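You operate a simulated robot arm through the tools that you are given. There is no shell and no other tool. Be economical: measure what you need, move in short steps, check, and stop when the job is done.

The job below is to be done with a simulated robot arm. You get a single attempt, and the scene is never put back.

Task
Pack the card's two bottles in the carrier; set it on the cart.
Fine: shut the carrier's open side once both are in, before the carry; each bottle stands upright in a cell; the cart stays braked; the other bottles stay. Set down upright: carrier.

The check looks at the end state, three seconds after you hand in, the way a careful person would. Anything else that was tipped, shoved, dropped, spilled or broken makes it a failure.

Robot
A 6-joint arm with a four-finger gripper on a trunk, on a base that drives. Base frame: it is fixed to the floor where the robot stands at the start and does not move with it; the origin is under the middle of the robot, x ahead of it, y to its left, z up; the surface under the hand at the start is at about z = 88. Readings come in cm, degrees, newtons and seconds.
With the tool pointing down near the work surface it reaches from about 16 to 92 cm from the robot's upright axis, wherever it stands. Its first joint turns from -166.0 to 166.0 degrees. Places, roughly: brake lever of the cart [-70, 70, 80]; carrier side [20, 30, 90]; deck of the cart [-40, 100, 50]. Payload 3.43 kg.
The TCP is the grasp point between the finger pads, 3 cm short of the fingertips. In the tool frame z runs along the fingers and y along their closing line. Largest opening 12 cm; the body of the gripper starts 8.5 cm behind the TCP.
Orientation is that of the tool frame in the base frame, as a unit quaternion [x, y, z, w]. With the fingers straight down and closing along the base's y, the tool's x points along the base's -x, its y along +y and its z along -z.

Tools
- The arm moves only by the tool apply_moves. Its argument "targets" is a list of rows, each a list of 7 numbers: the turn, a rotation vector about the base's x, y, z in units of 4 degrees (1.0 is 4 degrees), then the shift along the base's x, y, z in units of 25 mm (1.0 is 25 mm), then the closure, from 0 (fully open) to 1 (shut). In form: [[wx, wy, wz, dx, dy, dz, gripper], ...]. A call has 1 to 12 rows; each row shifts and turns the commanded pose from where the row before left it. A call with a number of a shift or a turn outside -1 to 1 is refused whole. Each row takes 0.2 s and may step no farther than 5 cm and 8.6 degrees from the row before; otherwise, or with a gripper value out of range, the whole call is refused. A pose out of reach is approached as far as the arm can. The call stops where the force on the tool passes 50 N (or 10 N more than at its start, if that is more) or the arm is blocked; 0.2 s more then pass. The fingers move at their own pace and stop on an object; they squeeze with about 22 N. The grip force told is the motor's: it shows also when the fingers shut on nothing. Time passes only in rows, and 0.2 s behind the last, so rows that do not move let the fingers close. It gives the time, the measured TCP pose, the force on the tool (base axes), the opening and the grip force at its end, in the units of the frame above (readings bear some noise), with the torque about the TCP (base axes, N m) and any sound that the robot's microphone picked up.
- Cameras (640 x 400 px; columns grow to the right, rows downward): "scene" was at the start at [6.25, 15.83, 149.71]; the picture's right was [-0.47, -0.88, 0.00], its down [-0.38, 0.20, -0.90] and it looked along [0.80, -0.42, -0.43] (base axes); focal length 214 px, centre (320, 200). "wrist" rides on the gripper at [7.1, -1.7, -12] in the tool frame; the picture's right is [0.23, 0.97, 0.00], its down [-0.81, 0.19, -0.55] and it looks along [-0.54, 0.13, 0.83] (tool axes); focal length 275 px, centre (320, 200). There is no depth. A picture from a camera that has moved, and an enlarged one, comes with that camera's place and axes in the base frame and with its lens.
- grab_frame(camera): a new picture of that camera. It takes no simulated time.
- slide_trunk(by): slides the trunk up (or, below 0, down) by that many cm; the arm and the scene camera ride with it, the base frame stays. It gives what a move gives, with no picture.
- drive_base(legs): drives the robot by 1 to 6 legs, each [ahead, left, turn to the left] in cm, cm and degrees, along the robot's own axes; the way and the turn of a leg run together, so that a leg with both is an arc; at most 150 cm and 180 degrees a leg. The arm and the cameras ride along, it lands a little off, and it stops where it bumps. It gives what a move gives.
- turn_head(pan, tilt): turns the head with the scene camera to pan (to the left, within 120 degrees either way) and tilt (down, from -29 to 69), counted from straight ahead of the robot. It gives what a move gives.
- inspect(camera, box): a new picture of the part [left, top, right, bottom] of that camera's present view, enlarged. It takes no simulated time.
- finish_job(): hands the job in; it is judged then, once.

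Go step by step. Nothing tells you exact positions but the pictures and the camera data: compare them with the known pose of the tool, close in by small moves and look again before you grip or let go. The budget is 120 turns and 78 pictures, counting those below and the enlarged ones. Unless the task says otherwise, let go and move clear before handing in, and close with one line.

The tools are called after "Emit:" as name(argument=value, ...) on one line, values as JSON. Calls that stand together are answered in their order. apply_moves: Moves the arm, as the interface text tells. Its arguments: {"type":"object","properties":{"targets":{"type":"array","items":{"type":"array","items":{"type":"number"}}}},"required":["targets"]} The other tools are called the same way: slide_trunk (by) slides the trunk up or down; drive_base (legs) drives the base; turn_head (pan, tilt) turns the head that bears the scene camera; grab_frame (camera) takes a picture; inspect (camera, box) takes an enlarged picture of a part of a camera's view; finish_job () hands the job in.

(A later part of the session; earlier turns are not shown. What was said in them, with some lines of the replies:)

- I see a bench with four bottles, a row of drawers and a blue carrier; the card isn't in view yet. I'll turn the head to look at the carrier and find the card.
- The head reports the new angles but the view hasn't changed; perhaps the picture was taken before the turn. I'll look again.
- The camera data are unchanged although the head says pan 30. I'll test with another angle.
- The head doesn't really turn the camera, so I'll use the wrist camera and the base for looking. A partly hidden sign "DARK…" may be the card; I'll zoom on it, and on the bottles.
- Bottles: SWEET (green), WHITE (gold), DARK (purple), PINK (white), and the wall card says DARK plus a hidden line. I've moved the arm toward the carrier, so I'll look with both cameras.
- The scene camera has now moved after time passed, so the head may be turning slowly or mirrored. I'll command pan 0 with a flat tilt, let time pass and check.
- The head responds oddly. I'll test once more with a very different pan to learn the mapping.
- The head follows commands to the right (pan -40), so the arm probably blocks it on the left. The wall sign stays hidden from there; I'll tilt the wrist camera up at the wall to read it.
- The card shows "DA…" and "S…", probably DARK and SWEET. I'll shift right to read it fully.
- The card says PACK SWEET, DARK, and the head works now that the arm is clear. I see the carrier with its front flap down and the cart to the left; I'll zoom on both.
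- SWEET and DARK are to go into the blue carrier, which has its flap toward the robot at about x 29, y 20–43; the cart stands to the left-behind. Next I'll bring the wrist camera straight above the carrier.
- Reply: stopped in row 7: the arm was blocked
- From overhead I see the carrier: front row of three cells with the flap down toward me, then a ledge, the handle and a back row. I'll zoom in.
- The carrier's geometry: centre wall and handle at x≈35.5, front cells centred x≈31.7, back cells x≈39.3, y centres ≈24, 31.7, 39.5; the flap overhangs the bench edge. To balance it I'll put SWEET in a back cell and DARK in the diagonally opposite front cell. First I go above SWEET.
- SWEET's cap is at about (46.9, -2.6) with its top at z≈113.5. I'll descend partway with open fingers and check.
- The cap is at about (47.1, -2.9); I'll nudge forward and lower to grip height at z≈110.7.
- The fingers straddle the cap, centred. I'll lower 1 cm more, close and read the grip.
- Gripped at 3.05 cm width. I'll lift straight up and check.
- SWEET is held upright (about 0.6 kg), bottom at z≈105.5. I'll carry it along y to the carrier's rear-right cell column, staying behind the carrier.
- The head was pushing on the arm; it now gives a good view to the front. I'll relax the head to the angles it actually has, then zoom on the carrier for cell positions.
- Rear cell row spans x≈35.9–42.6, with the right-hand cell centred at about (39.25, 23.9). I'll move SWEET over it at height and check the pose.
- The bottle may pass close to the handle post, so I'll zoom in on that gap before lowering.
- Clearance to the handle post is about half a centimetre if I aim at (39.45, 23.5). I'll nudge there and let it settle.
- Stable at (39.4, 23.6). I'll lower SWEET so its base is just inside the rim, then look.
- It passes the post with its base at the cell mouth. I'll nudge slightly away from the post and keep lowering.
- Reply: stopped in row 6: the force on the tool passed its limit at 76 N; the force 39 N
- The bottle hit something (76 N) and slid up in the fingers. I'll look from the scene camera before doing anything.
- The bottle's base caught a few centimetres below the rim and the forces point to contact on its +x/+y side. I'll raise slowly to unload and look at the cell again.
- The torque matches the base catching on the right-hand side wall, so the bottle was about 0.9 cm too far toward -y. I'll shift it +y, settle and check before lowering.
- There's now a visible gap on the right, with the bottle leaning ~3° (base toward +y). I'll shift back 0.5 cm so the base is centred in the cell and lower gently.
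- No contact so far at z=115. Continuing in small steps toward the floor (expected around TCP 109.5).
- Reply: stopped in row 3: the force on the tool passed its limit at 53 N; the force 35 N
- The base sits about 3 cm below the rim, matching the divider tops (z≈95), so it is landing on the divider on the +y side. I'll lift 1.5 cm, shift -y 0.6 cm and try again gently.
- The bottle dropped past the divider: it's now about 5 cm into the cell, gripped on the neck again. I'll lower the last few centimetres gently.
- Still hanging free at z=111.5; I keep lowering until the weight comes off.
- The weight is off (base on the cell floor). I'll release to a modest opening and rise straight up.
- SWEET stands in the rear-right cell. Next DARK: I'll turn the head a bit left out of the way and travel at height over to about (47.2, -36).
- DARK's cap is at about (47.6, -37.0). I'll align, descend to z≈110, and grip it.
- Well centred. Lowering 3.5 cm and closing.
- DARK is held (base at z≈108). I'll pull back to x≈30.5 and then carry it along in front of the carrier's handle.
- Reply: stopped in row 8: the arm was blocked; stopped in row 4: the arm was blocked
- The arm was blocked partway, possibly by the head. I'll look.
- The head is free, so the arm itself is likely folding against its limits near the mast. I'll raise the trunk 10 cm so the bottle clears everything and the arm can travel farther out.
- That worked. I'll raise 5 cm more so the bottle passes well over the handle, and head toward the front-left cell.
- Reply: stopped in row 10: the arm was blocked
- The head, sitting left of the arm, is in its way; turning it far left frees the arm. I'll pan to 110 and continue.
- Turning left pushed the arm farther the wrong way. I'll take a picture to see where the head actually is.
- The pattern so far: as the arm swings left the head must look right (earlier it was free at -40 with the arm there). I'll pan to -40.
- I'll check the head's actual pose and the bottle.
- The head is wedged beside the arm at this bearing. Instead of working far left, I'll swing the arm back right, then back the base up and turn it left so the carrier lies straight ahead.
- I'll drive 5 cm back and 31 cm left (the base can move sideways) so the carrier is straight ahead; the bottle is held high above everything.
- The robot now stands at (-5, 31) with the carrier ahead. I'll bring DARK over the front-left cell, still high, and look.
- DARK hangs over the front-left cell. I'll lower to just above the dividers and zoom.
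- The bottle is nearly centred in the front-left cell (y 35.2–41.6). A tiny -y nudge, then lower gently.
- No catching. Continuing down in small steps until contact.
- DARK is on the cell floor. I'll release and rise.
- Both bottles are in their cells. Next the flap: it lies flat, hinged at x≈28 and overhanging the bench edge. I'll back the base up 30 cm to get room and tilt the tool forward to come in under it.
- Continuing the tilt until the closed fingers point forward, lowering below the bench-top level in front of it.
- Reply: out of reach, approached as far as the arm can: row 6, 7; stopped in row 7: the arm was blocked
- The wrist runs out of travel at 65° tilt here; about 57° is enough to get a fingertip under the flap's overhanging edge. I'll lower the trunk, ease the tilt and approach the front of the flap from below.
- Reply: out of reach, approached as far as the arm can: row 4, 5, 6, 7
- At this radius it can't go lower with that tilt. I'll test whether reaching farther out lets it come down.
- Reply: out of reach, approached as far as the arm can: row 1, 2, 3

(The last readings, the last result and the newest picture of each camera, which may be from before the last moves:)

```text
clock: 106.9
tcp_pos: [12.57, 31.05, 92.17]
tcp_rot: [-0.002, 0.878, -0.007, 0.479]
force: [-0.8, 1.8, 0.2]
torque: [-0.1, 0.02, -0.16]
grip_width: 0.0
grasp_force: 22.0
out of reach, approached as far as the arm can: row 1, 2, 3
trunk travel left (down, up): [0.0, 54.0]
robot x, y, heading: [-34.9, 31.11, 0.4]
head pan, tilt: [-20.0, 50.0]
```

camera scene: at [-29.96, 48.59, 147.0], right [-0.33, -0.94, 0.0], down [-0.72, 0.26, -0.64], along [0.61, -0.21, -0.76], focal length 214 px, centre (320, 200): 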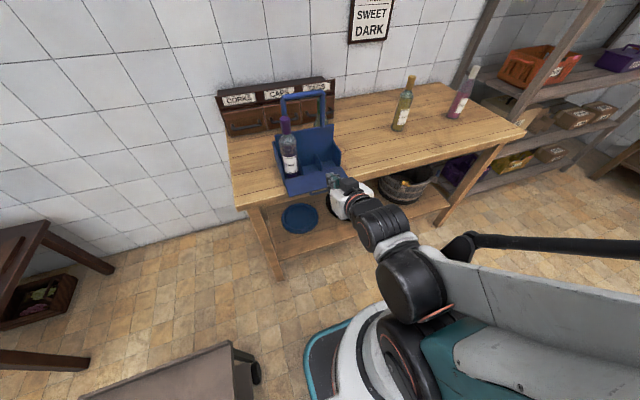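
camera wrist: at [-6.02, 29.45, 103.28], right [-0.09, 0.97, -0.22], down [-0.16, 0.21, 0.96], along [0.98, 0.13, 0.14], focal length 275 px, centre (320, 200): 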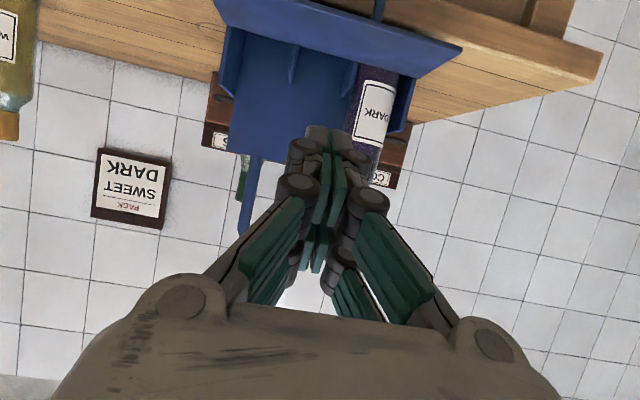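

Lower means less tilt is possible. I'll ease to ~48° tilt, drop to z≈86.5 in front of the flap, and check.

Emit:
apply_moves(targets=[[0, 0.8, 0, -0.3, 0, 0, 1], [0, 0.8, 0, -0.3, 0, 0, 1], [0, 0.8, 0, -0.2, 0, -0.3, 1], [0, 0, 0, 0, 0, -0.6, 1], [0, 0, 0, 0, 0, -0.6, 1], [0, 0, 0, 0, 0, -0.6, 1], [0, 0, 0, 0, 0, -0.3, 1]])

```text
clock: 108.5
tcp_pos: [10.73, 31.14, 88.75]
tcp_rot: [-0.003, 0.915, -0.007, 0.403]
force: [0.4, 0.0, -0.6]
torque: [0.03, 0.04, 0.03]
grip_width: 0.0
grasp_force: 22.2
out of reach, approached as far as the arm can: row 6, 7
trunk travel left (down, up): [0.0, 54.0]
robot x, y, heading: [-34.97, 31.37, 0.3]
head pan, tilt: [-20.0, 50.0]
```

The minimum height is coupled to tilt; ~42° at z≈87 should still work for hooking 2 cm under the edge. I'll set that and look.

Emit:
apply_moves(targets=[[0, 0.7, 0, 0.2, 0, 0, 1], [0, 0.7, 0, 0.2, 0, -0.2, 1], [0, 0, 0, 0.2, 0, -0.4, 1], [0, 0, 0, 0.2, 0, 0, 1], [0, 0, 0, 0, 0, 0, 1]])

Emit:
grab_frame(camera="wrist")

Emit:
inspect(camera="scene", box=[240, 100, 400, 240])

```text
clock: 109.7
tcp_pos: [13.01, 30.98, 87.24]
tcp_rot: [-0.003, 0.933, -0.006, 0.359]
force: [0.5, 0.1, 0.1]
torque: [0.02, -0.01, -0.02]
grip_width: 0.0
grasp_force: 22.2
trunk travel left (down, up): [0.0, 54.0]
robot x, y, heading: [-34.83, 30.94, 0.5]
head pan, tilt: [-20.0, 50.0]
```

```text
18 pictures are left
camera wrist: at [-0.33, 29.33, 91.39], right [-0.17, 0.97, -0.17], down [0.23, 0.21, 0.95], along [0.96, 0.12, -0.26], focal length 275 px, centre (320, 200)
```

wrist: 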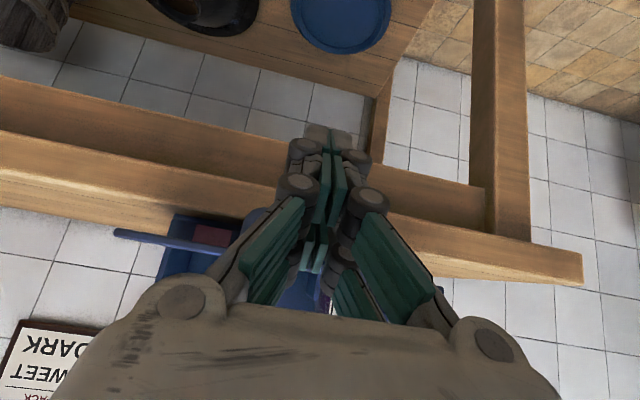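

```text
2.86 times, centred on (320, 170) of scene
camera zoom: at [-28.95, 50.18, 141.56], right [-0.12, -0.99, 0.0], down [-0.71, 0.09, -0.7], along [0.69, -0.09, -0.72], focal length 613 px, centre (320, 286)
```

zoom: 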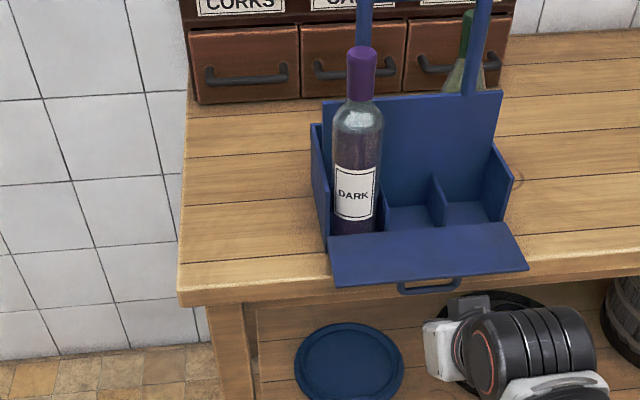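

There's a small pull loop under the flap's outer edge (y 27–35), and the flap edge actually sits at z≈91, so there is room beneath. I'll push up beside the loop at y≈25: slide right, then forward under the flap.

Emit:
apply_moves(targets=[[0, 0, 0, 0, -0.8, 0, 1], [0, 0, 0, 0, -0.8, 0, 1], [0, 0, 0, 0, -0.8, 0, 1], [0, 0, 0, 0.5, 0, 0.1, 1], [0, 0, 0, 0.5, 0, 0.1, 1], [0, 0, 0, 0.5, 0, 0.1, 1], [0, 0, 0, 0.5, 0, 0.1, 1], [0, 0, 0, 0, 0, 0, 1]])

Emit:
inspect(camera="wrist", box=[140, 80, 460, 300])

```text
clock: 111.5
tcp_pos: [17.76, 25.23, 88.41]
tcp_rot: [-0.003, 0.933, -0.007, 0.359]
force: [1.0, 0.0, 0.1]
torque: [-0.01, -0.02, 0.0]
grip_width: 0.0
grasp_force: 21.8
trunk travel left (down, up): [0.0, 54.0]
robot x, y, heading: [-35.01, 30.73, 0.4]
head pan, tilt: [-20.0, 50.0]
```

```text
1.82 times, centred on (300, 190) of wrist
camera zoom: at [4.35, 23.52, 92.6], right [-0.17, 0.97, -0.17], down [0.23, 0.21, 0.95], along [0.96, 0.13, -0.26], focal length 500 px, centre (356, 218)
```

zoom: 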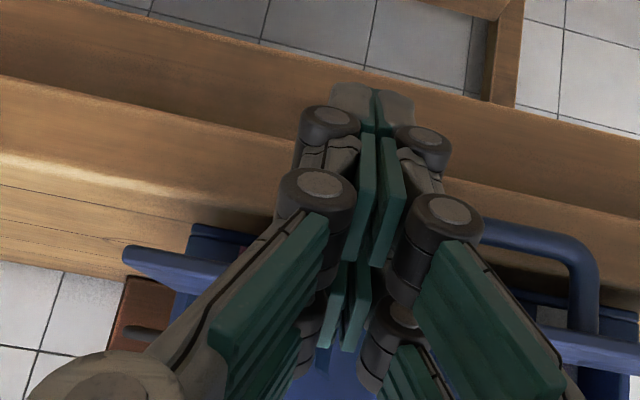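

The fingertips are about 2 cm under the flap edge beside the loop. I'll lift along the flap's arc to roughly 45° and check.

Emit:
apply_moves(targets=[[0, 0, 0, 0.05, 0, 0.66, 1], [0, 0, 0, 0.09, 0, 0.66, 1], [0, 0, 0, 0.2, 0, 0.48, 1], [0, 0, 0, 0.2, 0, 0.48, 1], [0, 0, 0, 0.3, 0, 0.4, 1], [0, 0, 0, 0.3, 0, 0.4, 1]])

Emit:
inspect(camera="scene", box=[240, 100, 400, 240])

```text
clock: 112.9
tcp_pos: [20.77, 25.1, 95.98]
tcp_rot: [-0.004, 0.933, -0.006, 0.36]
force: [-0.6, -0.3, -0.4]
torque: [0.0, 0.03, -0.02]
grip_width: 0.01
grasp_force: 22.1
trunk travel left (down, up): [0.0, 54.0]
robot x, y, heading: [-34.92, 31.39, 0.8]
head pan, tilt: [-20.0, 50.0]
```

```text
2.86 times, centred on (320, 170) of scene
camera zoom: at [-30.08, 46.23, 142.36], right [-0.58, -0.81, 0.0], down [-0.53, 0.38, -0.76], along [0.62, -0.44, -0.65], focal length 613 px, centre (320, 286)
```

zoom: 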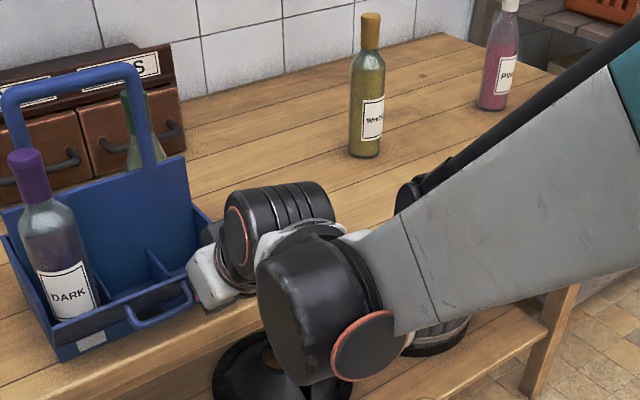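

The flap has swung up, with its loop now on the front. I'll continue the arc to vertical and press it closed.

Emit:
apply_moves(targets=[[0, 0, 0, 0.3, 0, 0.22, 1], [0, 0, 0, 0.3, 0, 0.22, 1], [0, 0, 0, 0.3, 0, 0.14, 1], [0, 0, 0, 0.32, 0, 0.14, 1], [0, 0, 0, 0.34, 0, 0.04, 1], [0, 0, 0, 0.34, 0, 0, 1]])

Emit:
inspect(camera="scene", box=[200, 120, 360, 240])

```text
clock: 114.3
tcp_pos: [25.15, 25.39, 97.9]
tcp_rot: [-0.004, 0.933, -0.005, 0.359]
force: [-3.2, -1.8, 2.1]
torque: [0.02, -0.07, 0.0]
grip_width: 0.61
grasp_force: 22.0
trunk travel left (down, up): [0.0, 54.0]
robot x, y, heading: [-34.82, 31.17, 0.4]
head pan, tilt: [-20.0, 50.0]
```

```text
3.33 times, centred on (280, 180) of scene
camera zoom: at [-29.65, 47.4, 141.94], right [-0.45, -0.89, 0.0], down [-0.61, 0.31, -0.73], along [0.65, -0.33, -0.69], focal length 715 px, centre (453, 267)
```

zoom: 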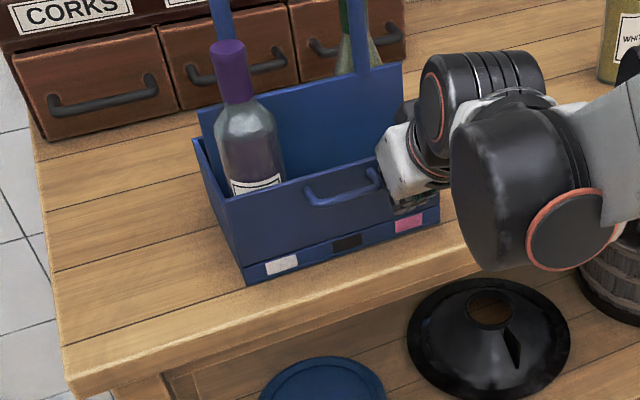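

The flap looks upright and flush. I'll press a bit more to be sure it's fully home, listening for a click.

Emit:
apply_moves(targets=[[0, 0, 0, 0.15, 0, 0, 1], [0, 0, 0, 0.15, 0, 0, 1], [0, 0, 0, 0.15, 0, 0, 1]])

```text
clock: 115.1
tcp_pos: [26.21, 25.18, 98.01]
tcp_rot: [-0.004, 0.933, -0.006, 0.359]
force: [-5.0, -1.4, -1.1]
torque: [0.03, 0.06, -0.01]
grip_width: 0.0
grasp_force: 22.6
trunk travel left (down, up): [0.0, 54.0]
robot x, y, heading: [-34.89, 31.03, 0.5]
head pan, tilt: [-20.0, 50.0]
```

Emit:
apply_moves(targets=[[0, 0, 0, 0.15, 0, 0, 1], [0, 0, 0, 0.1, 0, 0, 1]])

Emit:
inspect(camera="scene", box=[200, 120, 360, 240])

```text
clock: 115.7
tcp_pos: [26.9, 25.21, 98.09]
tcp_rot: [-0.003, 0.933, -0.007, 0.36]
force: [-6.6, -2.6, 0.5]
torque: [0.01, 0.03, -0.01]
grip_width: 0.0
grasp_force: 21.9
trunk travel left (down, up): [0.0, 54.0]
robot x, y, heading: [-34.99, 30.91, 0.6]
head pan, tilt: [-20.0, 50.0]
```

```text
3.33 times, centred on (280, 180) of scene
camera zoom: at [-29.56, 48.18, 141.51], right [-0.37, -0.93, 0.0], down [-0.67, 0.27, -0.69], along [0.64, -0.26, -0.72], focal length 715 px, centre (453, 267)
```

zoom: 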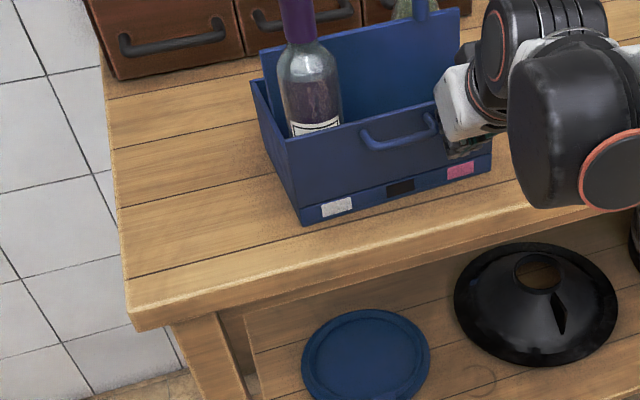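

The flap is shut and further pushing only slides the carrier, so I stop there. I'll back off and check that it stays shut.

Emit:
apply_moves(targets=[[0, 0, 0, -0.8, 0, 0.1, 1], [0, 0, 0, -1, 0, 0.2, 1], [0, 0, 0, -1, 0, 0.5, 1], [0, 0, 0, -1, 0, 1, 1], [0, 1, 0, -0.5, 0, 1, 1], [0, 1, 0, -0.5, 0, 1, 1], [0, 1, 0, 0, 0.5, 1, 1], [0, 1, 0, 0, 0.5, 1, 1], [0, 1, 0, 0, 0.5, 1, 0.6], [0, 1, 0, 0, 0.5, 1, 0.6], [0, 1, 0, 0, 0, 1, 0.6], [0, 1, 0, 0, 0, 1, 0.6]])

Emit:
grab_frame(camera="scene")

```text
clock: 118.3
tcp_pos: [15.09, 30.15, 122.39]
tcp_rot: [-0.006, 0.996, -0.004, 0.087]
force: [0.4, 0.4, 0.5]
torque: [0.0, 0.0, 0.02]
grip_width: 4.82
grasp_force: 0.0
trunk travel left (down, up): [0.0, 54.0]
robot x, y, heading: [-34.74, 31.24, 0.7]
head pan, tilt: [-20.0, 50.0]
```

```text
12 pictures are left
camera scene: at [-32.54, 43.59, 143.04], right [-0.86, -0.5, 0.0], down [-0.3, 0.51, -0.81], along [0.41, -0.7, -0.59], focal length 214 px, centre (320, 200)
```

scene: 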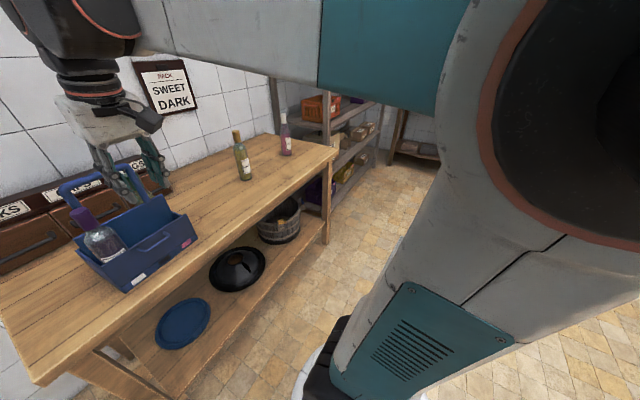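

The flap stays shut. Now the handle: I'll straighten the tool, turn it 90° so the fingers close across the bar, and move above it; the head goes to a clear angle.

Emit:
turn_head(pan=10, tilt=45)

Emit:
apply_moves(targets=[[0, 0.85, 0, 0, 0.1, 1, 0.4], [0, 0.85, 0, 0, 0.1, 1, 0.4], [0, 0.8, 0, 0, 0.1, 1, 0.4], [0, 0, 1, 0.6, 0, 0.2, 0.4], [0, 0, 1, 0.6, 0, 0, 0.4], [0, 0, 1, 0.6, 0, 0, 0.4], [0, 0, 1, 0.6, 0, 0, 0.4], [0, 0, 1, 0.6, 0, 0, 0.4], [0, 0, 1, 0.6, 0, 0, 0.4], [0, 0, 1, 0.6, 0, 0, 0.4], [0, 0, 1, 0.6, 0, 0, 0.4], [0, 0, 1, 0.6, 0, 0, 0.4]])

Emit:
apply_moves(targets=[[0, 0, 1, 0.5, 0, 0, 0.4], [0, 0, 1, 0.5, 0, 0, 0.4], [0, 0, 1, 0.4, 0, 0, 0.4], [0, 0, 1, 0.4, 0, 0, 0.4], [0, 0, 1, 0.4, 0, 0, 0.4], [0, 0, 1, 0.4, 0, 0, 0.4], [0, 0, 1, 0.4, 0, 0, 0.4], [0, 0, 1, 0.3, 0, 0, 0.4], [0, 0, 1, 0, 0, 0, 0.4], [0, 0, 1, 0, 0, 0, 0.4], [0, 0, 1, 0, 0, 0, 0.4], [0, 0, 1, 0, 0, 0, 0.4]])

```text
clock: 119.2
tcp_pos: [14.9, 30.03, 122.48]
tcp_rot: [-0.005, 0.996, -0.005, 0.088]
force: [0.3, 1.1, 0.0]
torque: [0.03, -0.01, -0.03]
grip_width: 4.82
grasp_force: 0.0
trunk travel left (down, up): [0.0, 54.0]
robot x, y, heading: [-34.87, 31.07, 0.2]
head pan, tilt: [10.0, 45.0]
```

```text
clock: 121.8
tcp_pos: [28.44, 30.87, 130.43]
tcp_rot: [-0.316, 0.949, -0.003, 0.002]
force: [-0.5, 0.3, -0.4]
torque: [0.0, 0.02, 0.02]
grip_width: 7.19
grasp_force: 0.0
trunk travel left (down, up): [0.0, 54.0]
robot x, y, heading: [-35.17, 30.96, 0.5]
head pan, tilt: [10.0, 45.0]
```

```text
clock: 124.4
tcp_pos: [36.71, 31.04, 130.42]
tcp_rot: [-0.674, 0.738, -0.002, 0.004]
force: [0.8, 0.3, 0.7]
torque: [0.0, 0.01, 0.02]
grip_width: 7.23
grasp_force: 0.0
trunk travel left (down, up): [0.0, 54.0]
robot x, y, heading: [-34.98, 31.21, 0.4]
head pan, tilt: [10.0, 45.0]
```

The tool is turned 85° above the handle. I'll finish the turn and take a wrist picture to align with the bar.

Emit:
apply_moves(targets=[[0, 0, 0.65, 0, 0, 0, 0.4], [0, 0, 0.65, 0, 0, 0, 0.4]])

Emit:
grab_frame(camera="wrist")

Emit:
grab_frame(camera="scene")

```text
clock: 125.0
tcp_pos: [36.79, 30.78, 130.18]
tcp_rot: [-0.707, 0.707, -0.003, 0.003]
force: [-0.2, 0.3, -0.2]
torque: [-0.01, -0.02, 0.01]
grip_width: 7.2
grasp_force: 0.1
trunk travel left (down, up): [0.0, 54.0]
robot x, y, heading: [-34.86, 31.18, 0.4]
head pan, tilt: [10.0, 45.0]
```

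```text
11 pictures are left
camera wrist: at [38.39, 23.67, 142.33], right [-0.97, -0.23, -0.01], down [-0.2, 0.81, 0.55], along [-0.12, 0.54, -0.83], focal length 275 px, centre (320, 200)
```

wrist: 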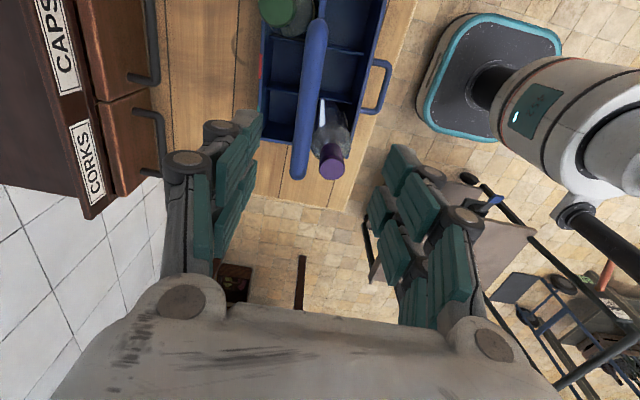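

```text
10 pictures are left
camera scene: at [-28.95, 52.65, 141.69], right [0.18, -0.98, 0.0], down [-0.7, -0.13, -0.71], along [0.7, 0.13, -0.71], focal length 214 px, centre (320, 200)
```

scene: 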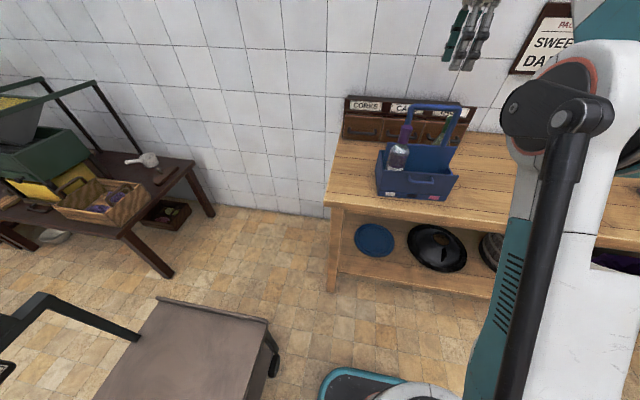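

The bar's middle is at about (38.2, 30.9), z≈116, turned ~5°. I'll align, descend around it and grip.

Emit:
apply_moves(targets=[[0, 0, 0.6, 0.28, 0, 0, 0.4], [0, 0, 0.6, 0.28, 0, -0.5, 0.4], [0, 0, 0, 0, 0, -1, 0.4], [0, 0, 0, 0, 0, -1, 0.4], [0, 0, 0, 0, 0, -1, 0.4], [0, 0, 0, 0, 0, -0.8, 0.4], [0, 0, 0, 0, 0, -0.8, 0.4], [0, 0, 0, 0, 0, -0.7, 0.4], [0, 0, 0, 0, 0, 0, 0.4]])

Emit:
grab_frame(camera="wrist")

```text
clock: 127.0
tcp_pos: [37.93, 31.02, 115.97]
tcp_rot: [0.735, -0.678, 0.002, -0.004]
force: [0.0, -0.4, 0.1]
torque: [0.01, -0.01, -0.05]
grip_width: 7.19
grasp_force: 0.0
trunk travel left (down, up): [0.0, 54.0]
robot x, y, heading: [-35.08, 31.07, 0.5]
head pan, tilt: [10.0, 45.0]
```

```text
9 pictures are left
camera wrist: at [40.16, 23.98, 128.01], right [-0.95, -0.31, -0.01], down [-0.26, 0.79, 0.55], along [-0.16, 0.53, -0.83], focal length 275 px, centre (320, 200)
```

wrist: 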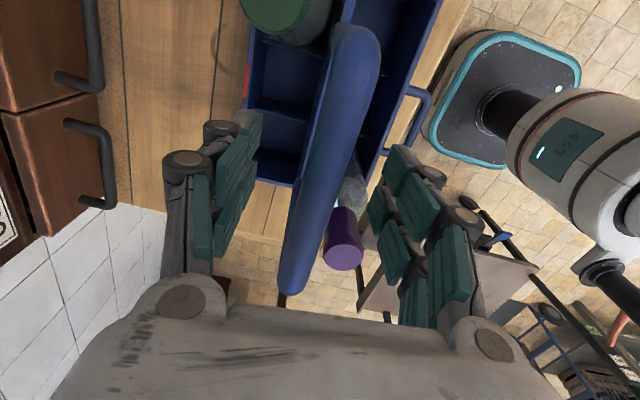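

The bar is centred between the fingers. Closing the grip.

Emit:
apply_moves(targets=[[0, 0, 0, 0.06, 0, 0, 0.7], [0, 0, 0, 0, 0, 0, 1], [0, 0, 0, 0, 0, 0, 1], [0, 0, 0, 0, 0, 0, 1], [0, 0, 0, 0, 0, 0, 1]])

```text
clock: 128.2
tcp_pos: [38.26, 30.84, 115.84]
tcp_rot: [0.736, -0.677, 0.003, -0.005]
force: [-2.0, -0.6, 0.3]
torque: [-0.03, 0.03, -0.43]
grip_width: 1.64
grasp_force: 22.4
trunk travel left (down, up): [0.0, 54.0]
robot x, y, heading: [-35.05, 31.04, 0.3]
head pan, tilt: [10.0, 45.0]
```

Gripped at 1.64 cm. I'll lift slowly a few centimetres and look.

Emit:
apply_moves(targets=[[0, 0, 0, 0, 0, 0.2, 1], [0, 0, 0, 0, 0, 0.2, 1], [0, 0, 0, 0, 0, 0.3, 1], [0, 0, 0, 0, 0, 0.4, 1], [0, 0, 0, 0, 0, 0.4, 1], [0, 0, 0, 0, 0, 0, 1]])

Emit:
inspect(camera="scene", box=[340, 60, 520, 240])

```text
clock: 129.6
tcp_pos: [38.36, 30.91, 119.46]
tcp_rot: [0.735, -0.678, 0.002, -0.004]
force: [0.3, 0.1, -18.3]
torque: [-0.02, 0.0, -0.02]
grip_width: 1.64
grasp_force: 22.2
trunk travel left (down, up): [0.0, 54.0]
robot x, y, heading: [-35.22, 31.03, 0.4]
head pan, tilt: [10.0, 45.0]
```

```text
2.22 times, centred on (430, 150) of scene
camera zoom: at [-28.8, 52.65, 141.67], right [0.18, -0.98, 0.0], down [-0.7, -0.13, -0.71], along [0.69, 0.13, -0.71], focal length 477 px, centre (76, 311)
```

zoom: 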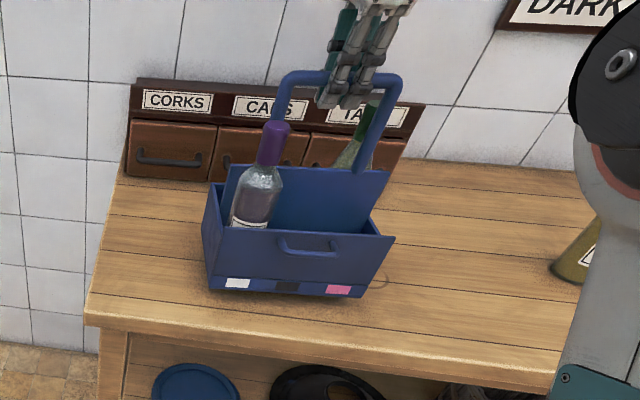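

Lifted about 1.9 kg, level and balanced. I'll raise the trunk, draw the carrier back from the bench, then turn toward the cart.

Emit:
slide_trunk(by=8)

Emit:
apply_moves(targets=[[0, 0, 0, -0.4, 0, 0, 1], [0, 0, 0, -0.7, 0, 0, 1], [0, 0, 0, -0.8, 0, 0, 1], [0, 0, 0, -0.8, 0, 0, 1], [0, 0, 0, -0.8, 0, 0, 1], [0, 0, 0, -0.8, 0, 0, 1], [0, 0, 0, -0.8, 0, 0, 1], [0, 0, 0, -0.8, 0, 0, 1], [0, 0, 0, -0.8, 0, 0, 1], [0, 0, 0, -0.7, 0, 0, 1], [0, 0, 0, -0.4, 0, 0, 1]])

```text
clock: 130.8
tcp_pos: [38.36, 30.98, 127.42]
tcp_rot: [0.736, -0.677, 0.001, -0.004]
force: [0.5, 0.5, -19.5]
torque: [-0.04, 0.01, -0.05]
grip_width: 1.62
grasp_force: 21.9
trunk travel left (down, up): [-8.0, 46.0]
robot x, y, heading: [-34.57, 30.81, 0.6]
head pan, tilt: [10.0, 45.0]
```

```text
clock: 133.2
tcp_pos: [18.77, 30.99, 127.5]
tcp_rot: [0.736, -0.677, 0.002, -0.003]
force: [0.0, 0.6, -19.9]
torque: [-0.02, -0.02, 0.02]
grip_width: 1.56
grasp_force: 22.0
trunk travel left (down, up): [-8.0, 46.0]
robot x, y, heading: [-34.78, 31.29, 0.7]
head pan, tilt: [10.0, 45.0]
```

The carrier hangs clear of the bench. I'll turn left 90° in two legs.

Emit:
drive_base(legs=[[0, 0, 45], [0, 0, 44.5]])

Emit:
grab_frame(camera="scene")

```text
clock: 137.7
tcp_pos: [-34.55, 84.69, 127.55]
tcp_rot: [0.999, 0.04, -0.001, -0.004]
force: [-0.1, 0.1, -19.0]
torque: [-0.07, -0.02, 0.01]
grip_width: 1.55
grasp_force: 21.7
trunk travel left (down, up): [-8.0, 46.0]
robot x, y, heading: [-35.04, 31.12, 90.4]
head pan, tilt: [10.0, 45.0]
```

```text
7 pictures are left
camera scene: at [-56.27, 37.19, 149.67], right [0.98, 0.18, 0.0], down [0.13, -0.7, -0.71], along [-0.13, 0.69, -0.71], focal length 214 px, centre (320, 200)
```

scene: 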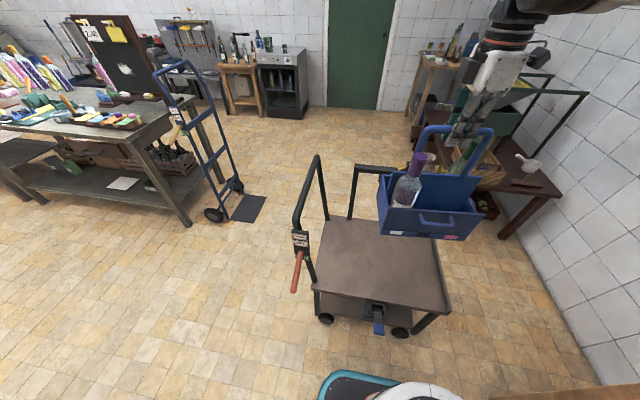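

The cart deck spans about x -66…-8, y 76…118 at z≈50, with its brake lever well to the left. I'll move the carrier over the deck's middle and begin lowering.

Emit:
apply_moves(targets=[[0, 0, 0, 0, 0.5, 0, 1], [0, 0, 0, -0.1, 0.8, 0, 1], [0, 0, 0, -0.1, 0.8, 0, 1], [0, 0, 0, -0.1, 0.8, 0, 1], [0, 0, 0, -0.1, 0.8, 0, 1], [0, 0, 0, -0.1, 0.8, 0, 1], [0, 0, 0, 0, 0.5, 0, 1], [0, 0, 0, 0, 0, 0, 1]])

Emit:
slide_trunk(by=-8)

Emit:
apply_moves(targets=[[0, 0, 0, 0, 0, -0.5, 1], [0, 0, 0, 0, 0, -0.8, 1], [0, 0, 0, 0, 0, -0.8, 1], [0, 0, 0, 0, 0, -0.8, 1], [0, 0, 0, 0, 0, -0.8, 1], [0, 0, 0, 0, 0, -0.8, 1], [0, 0, 0, 0, 0, -0.8, 1], [0, 0, 0, 0, 0, -0.8, 1], [0, 0, 0, 0, 0, -0.8, 1], [0, 0, 0, 0, 0, -0.8, 1], [0, 0, 0, 0, 0, -0.5, 1]])

```text
clock: 139.5
tcp_pos: [-35.78, 97.29, 127.34]
tcp_rot: [0.999, 0.04, -0.001, -0.003]
force: [0.3, 0.4, -19.5]
torque: [-0.03, -0.03, 0.01]
grip_width: 1.59
grasp_force: 22.5
trunk travel left (down, up): [-8.0, 46.0]
robot x, y, heading: [-34.97, 30.81, 90.4]
head pan, tilt: [10.0, 45.0]
```

```text
clock: 140.7
tcp_pos: [-35.71, 97.18, 119.36]
tcp_rot: [0.999, 0.04, -0.001, -0.003]
force: [-0.3, -0.8, -17.6]
torque: [-0.01, -0.05, -0.01]
grip_width: 1.58
grasp_force: 21.4
trunk travel left (down, up): [0.0, 54.0]
robot x, y, heading: [-34.91, 31.08, 90.4]
head pan, tilt: [10.0, 45.0]
```

```text
clock: 143.1
tcp_pos: [-35.74, 97.17, 98.85]
tcp_rot: [0.999, 0.04, -0.001, -0.004]
force: [0.1, 0.6, -18.9]
torque: [-0.01, -0.04, 0.02]
grip_width: 1.58
grasp_force: 22.0
trunk travel left (down, up): [0.0, 54.0]
robot x, y, heading: [-34.71, 30.6, 90.3]
head pan, tilt: [10.0, 45.0]
```

At z=98.9 the base is about 20 cm above the deck. I'll check the view before going on down.

Emit:
grab_frame(camera="scene")

Emit:
apply_moves(targets=[[0, 0, 0, 0, 0, -0.6, 1], [0, 0, 0, 0, 0, -0.6, 1], [0, 0, 0, 0, 0, -0.6, 1], [0, 0, 0, 0, 0, -0.6, 1], [0, 0, 0, 0, 0, -0.6, 1], [0, 0, 0, 0, 0, -0.6, 1]])

```text
6 pictures are left
camera scene: at [-56.27, 37.22, 141.67], right [0.98, 0.18, 0.0], down [0.13, -0.7, -0.71], along [-0.13, 0.69, -0.71], focal length 214 px, centre (320, 200)
```

scene: 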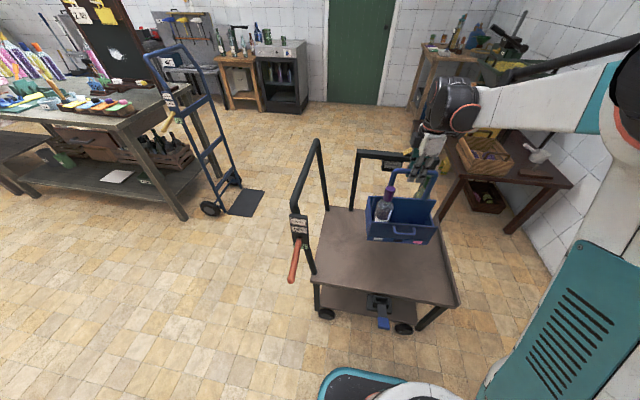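

```text
clock: 144.5
tcp_pos: [-35.81, 97.12, 89.77]
tcp_rot: [0.999, 0.04, -0.001, -0.003]
force: [-0.2, 0.3, -18.4]
torque: [0.01, -0.01, 0.02]
grip_width: 1.61
grasp_force: 22.0
trunk travel left (down, up): [0.0, 54.0]
robot x, y, heading: [-34.73, 31.27, 90.5]
head pan, tilt: [10.0, 45.0]
```

Clear on all sides. Lowering further, then gently until contact (expected at TCP ≈78).

Emit:
apply_moves(targets=[[0, 0, 0, 0, 0, -0.6, 1], [0, 0, 0, 0, 0, -0.6, 1], [0, 0, 0, 0, 0, -0.6, 1], [0, 0, 0, 0, 0, -0.5, 1], [0, 0, 0, 0, 0, -0.4, 1], [0, 0, 0, 0, 0, -0.3, 1], [0, 0, 0, 0, 0, -0.2, 1]])

Emit:
apply_moves(targets=[[0, 0, 0, 0, 0, -0.2, 1], [0, 0, 0, 0, 0, -0.2, 1], [0, 0, 0, 0, 0, -0.2, 1]])

```text
clock: 146.1
tcp_pos: [-35.8, 97.03, 81.88]
tcp_rot: [0.999, 0.04, -0.001, -0.003]
force: [0.5, -0.3, -19.1]
torque: [-0.04, -0.03, 0.02]
grip_width: 1.61
grasp_force: 22.0
trunk travel left (down, up): [0.0, 54.0]
robot x, y, heading: [-35.1, 30.86, 90.5]
head pan, tilt: [10.0, 45.0]
```

```text
clock: 146.9
tcp_pos: [-35.76, 97.04, 80.6]
tcp_rot: [0.999, 0.04, -0.001, -0.005]
force: [0.7, 9.8, 21.3]
torque: [-0.01, 0.01, -0.01]
grip_width: 1.65
grasp_force: 21.8
trunk travel left (down, up): [0.0, 54.0]
robot x, y, heading: [-34.96, 31.63, 90.1]
head pan, tilt: [10.0, 45.0]
```

Contact: the weight is off at z=80.6. I'll ease a little and check that it sits flat before letting go.

Emit:
apply_moves(targets=[[0, 0, 0, 0, 0, 0.15, 1], [0, 0, 0, 0, 0, 0, 1]])

Emit:
inspect(camera="scene", box=[320, 130, 480, 290])

```text
clock: 147.5
tcp_pos: [-35.66, 97.1, 80.63]
tcp_rot: [0.999, 0.04, -0.001, -0.003]
force: [0.1, 0.4, -16.7]
torque: [0.0, 0.1, -0.04]
grip_width: 1.66
grasp_force: 22.7
trunk travel left (down, up): [0.0, 54.0]
robot x, y, heading: [-35.36, 31.01, 90.4]
head pan, tilt: [10.0, 45.0]
```

```text
2.50 times, centred on (400, 210) of scene
camera zoom: at [-56.27, 37.2, 141.66], right [0.98, 0.18, 0.0], down [0.13, -0.7, -0.71], along [-0.13, 0.69, -0.71], focal length 536 px, centre (120, 175)
```

zoom: 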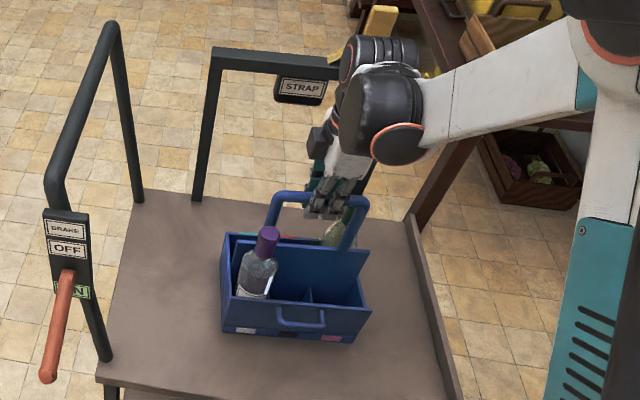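

The carrier sits level on the deck and the brake lever is untouched. I'll settle it the last millimetres, release and rise straight up.

Emit:
apply_moves(targets=[[0, 0, 0, 0, 0, -0.08, 1], [0, 0, 0, 0, 0, -0.05, 1], [0, 0, 0, 0, 0, 0, 1]])

```text
clock: 148.3
tcp_pos: [-35.72, 97.09, 80.63]
tcp_rot: [0.999, 0.04, -0.001, -0.005]
force: [2.1, 10.4, 20.7]
torque: [-0.03, 0.03, -0.06]
grip_width: 1.64
grasp_force: 21.4
trunk travel left (down, up): [0.0, 54.0]
robot x, y, heading: [-34.98, 31.25, 90.5]
head pan, tilt: [10.0, 45.0]
```

Emit:
apply_moves(targets=[[0, 0, 0, 0, 0, 0.05, 0.8], [0, 0, 0, 0, 0, 0, 0.6], [0, 0, 0, 0, 0, 0, 0.4], [0, 0, 0, 0, 0, 0, 0.4], [0, 0, 0, 0, 0, 0.4, 0.4], [0, 0, 0, 0, 0, 0.8, 0.4], [0, 0, 0, 0, 0, 1, 0.4], [0, 0, 0, 0, 0, 1, 0.4], [0, 0, 0, 0, 0, 1, 0.4], [0, 0, 0, 0, 0, 1, 0.4], [0, 0, 0, 0, 0, 1, 0.4], [0, 0, 0, 0, 0, 1, 0.4]])

Emit:
apply_moves(targets=[[0, 0, 0, 0, 0, 1, 0.4], [0, 0, 0, 0, 0, 1, 0.4], [0, 0, 0, 0, 0, 1, 0.4], [0, 0, 0, 0, -1, 0, 0.4], [0, 0, 0, 0, -1, 0, 0.4], [0, 0, 0, 0, -1, 0, 0.4], [0, 0, 0, 0, -1, 0, 0.4], [0, 0, 0, 0, -1, 0, 0.4]])

Emit:
inspect(camera="scene", box=[270, 120, 490, 340])

```text
clock: 150.9
tcp_pos: [-35.79, 97.11, 98.6]
tcp_rot: [0.999, 0.041, 0.0, -0.005]
force: [-0.3, 0.5, -0.4]
torque: [-0.01, 0.03, 0.01]
grip_width: 7.19
grasp_force: 0.0
trunk travel left (down, up): [0.0, 54.0]
robot x, y, heading: [-34.92, 30.57, 90.3]
head pan, tilt: [10.0, 45.0]
```

```text
clock: 152.7
tcp_pos: [-35.84, 84.54, 106.05]
tcp_rot: [0.999, 0.041, -0.001, -0.004]
force: [-0.9, 0.4, -0.3]
torque: [-0.04, -0.01, 0.02]
grip_width: 7.18
grasp_force: 0.1
trunk travel left (down, up): [0.0, 54.0]
robot x, y, heading: [-34.82, 31.2, 90.1]
head pan, tilt: [10.0, 45.0]
```

```text
1.82 times, centred on (380, 230) of scene
camera zoom: at [-56.27, 37.08, 141.69], right [0.98, 0.18, 0.0], down [0.13, -0.7, -0.71], along [-0.13, 0.7, -0.71], focal length 390 px, centre (211, 146)
```

zoom: 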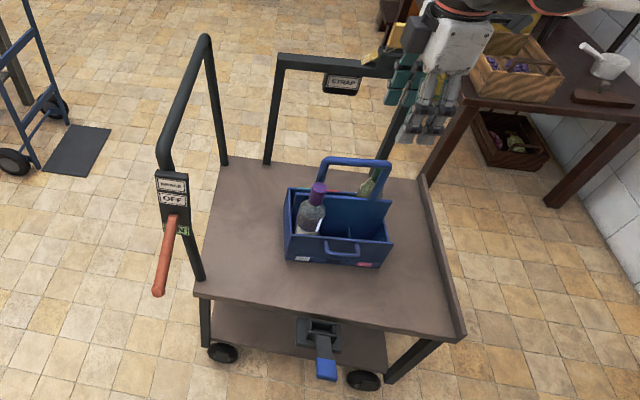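

The carrier stands upright on the deck with both bottles in it. One last close look at the flap and bottles.

Emit:
inspect(camera="scene", box=[355, 195, 425, 275])

```text
5.00 times, centred on (390, 235) of scene
camera zoom: at [-56.27, 37.08, 141.69], right [0.98, 0.18, 0.0], down [0.13, -0.7, -0.71], along [-0.13, 0.7, -0.71], focal length 1072 px, centre (-30, 25)
```

zoom: 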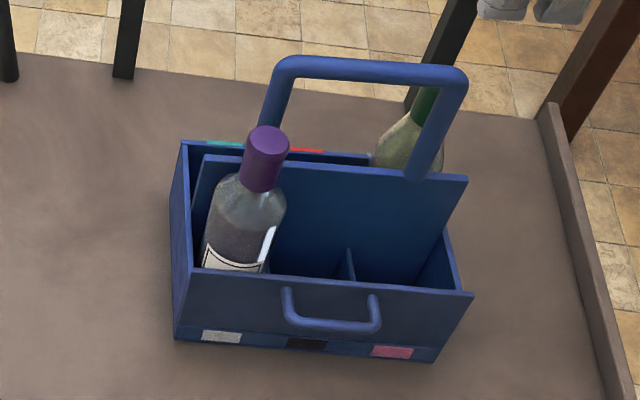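

The flap is flush and shut, both bottles stand upright in their cells, and the hand is clear, so I'm handing in.

Emit:
finish_job()

```text
The job is handed in.
```

SWEET and DARK are each upright in a cell of the shut carrier, and the carrier stands upright on the cart, with the brake and the other bottles left untouched.
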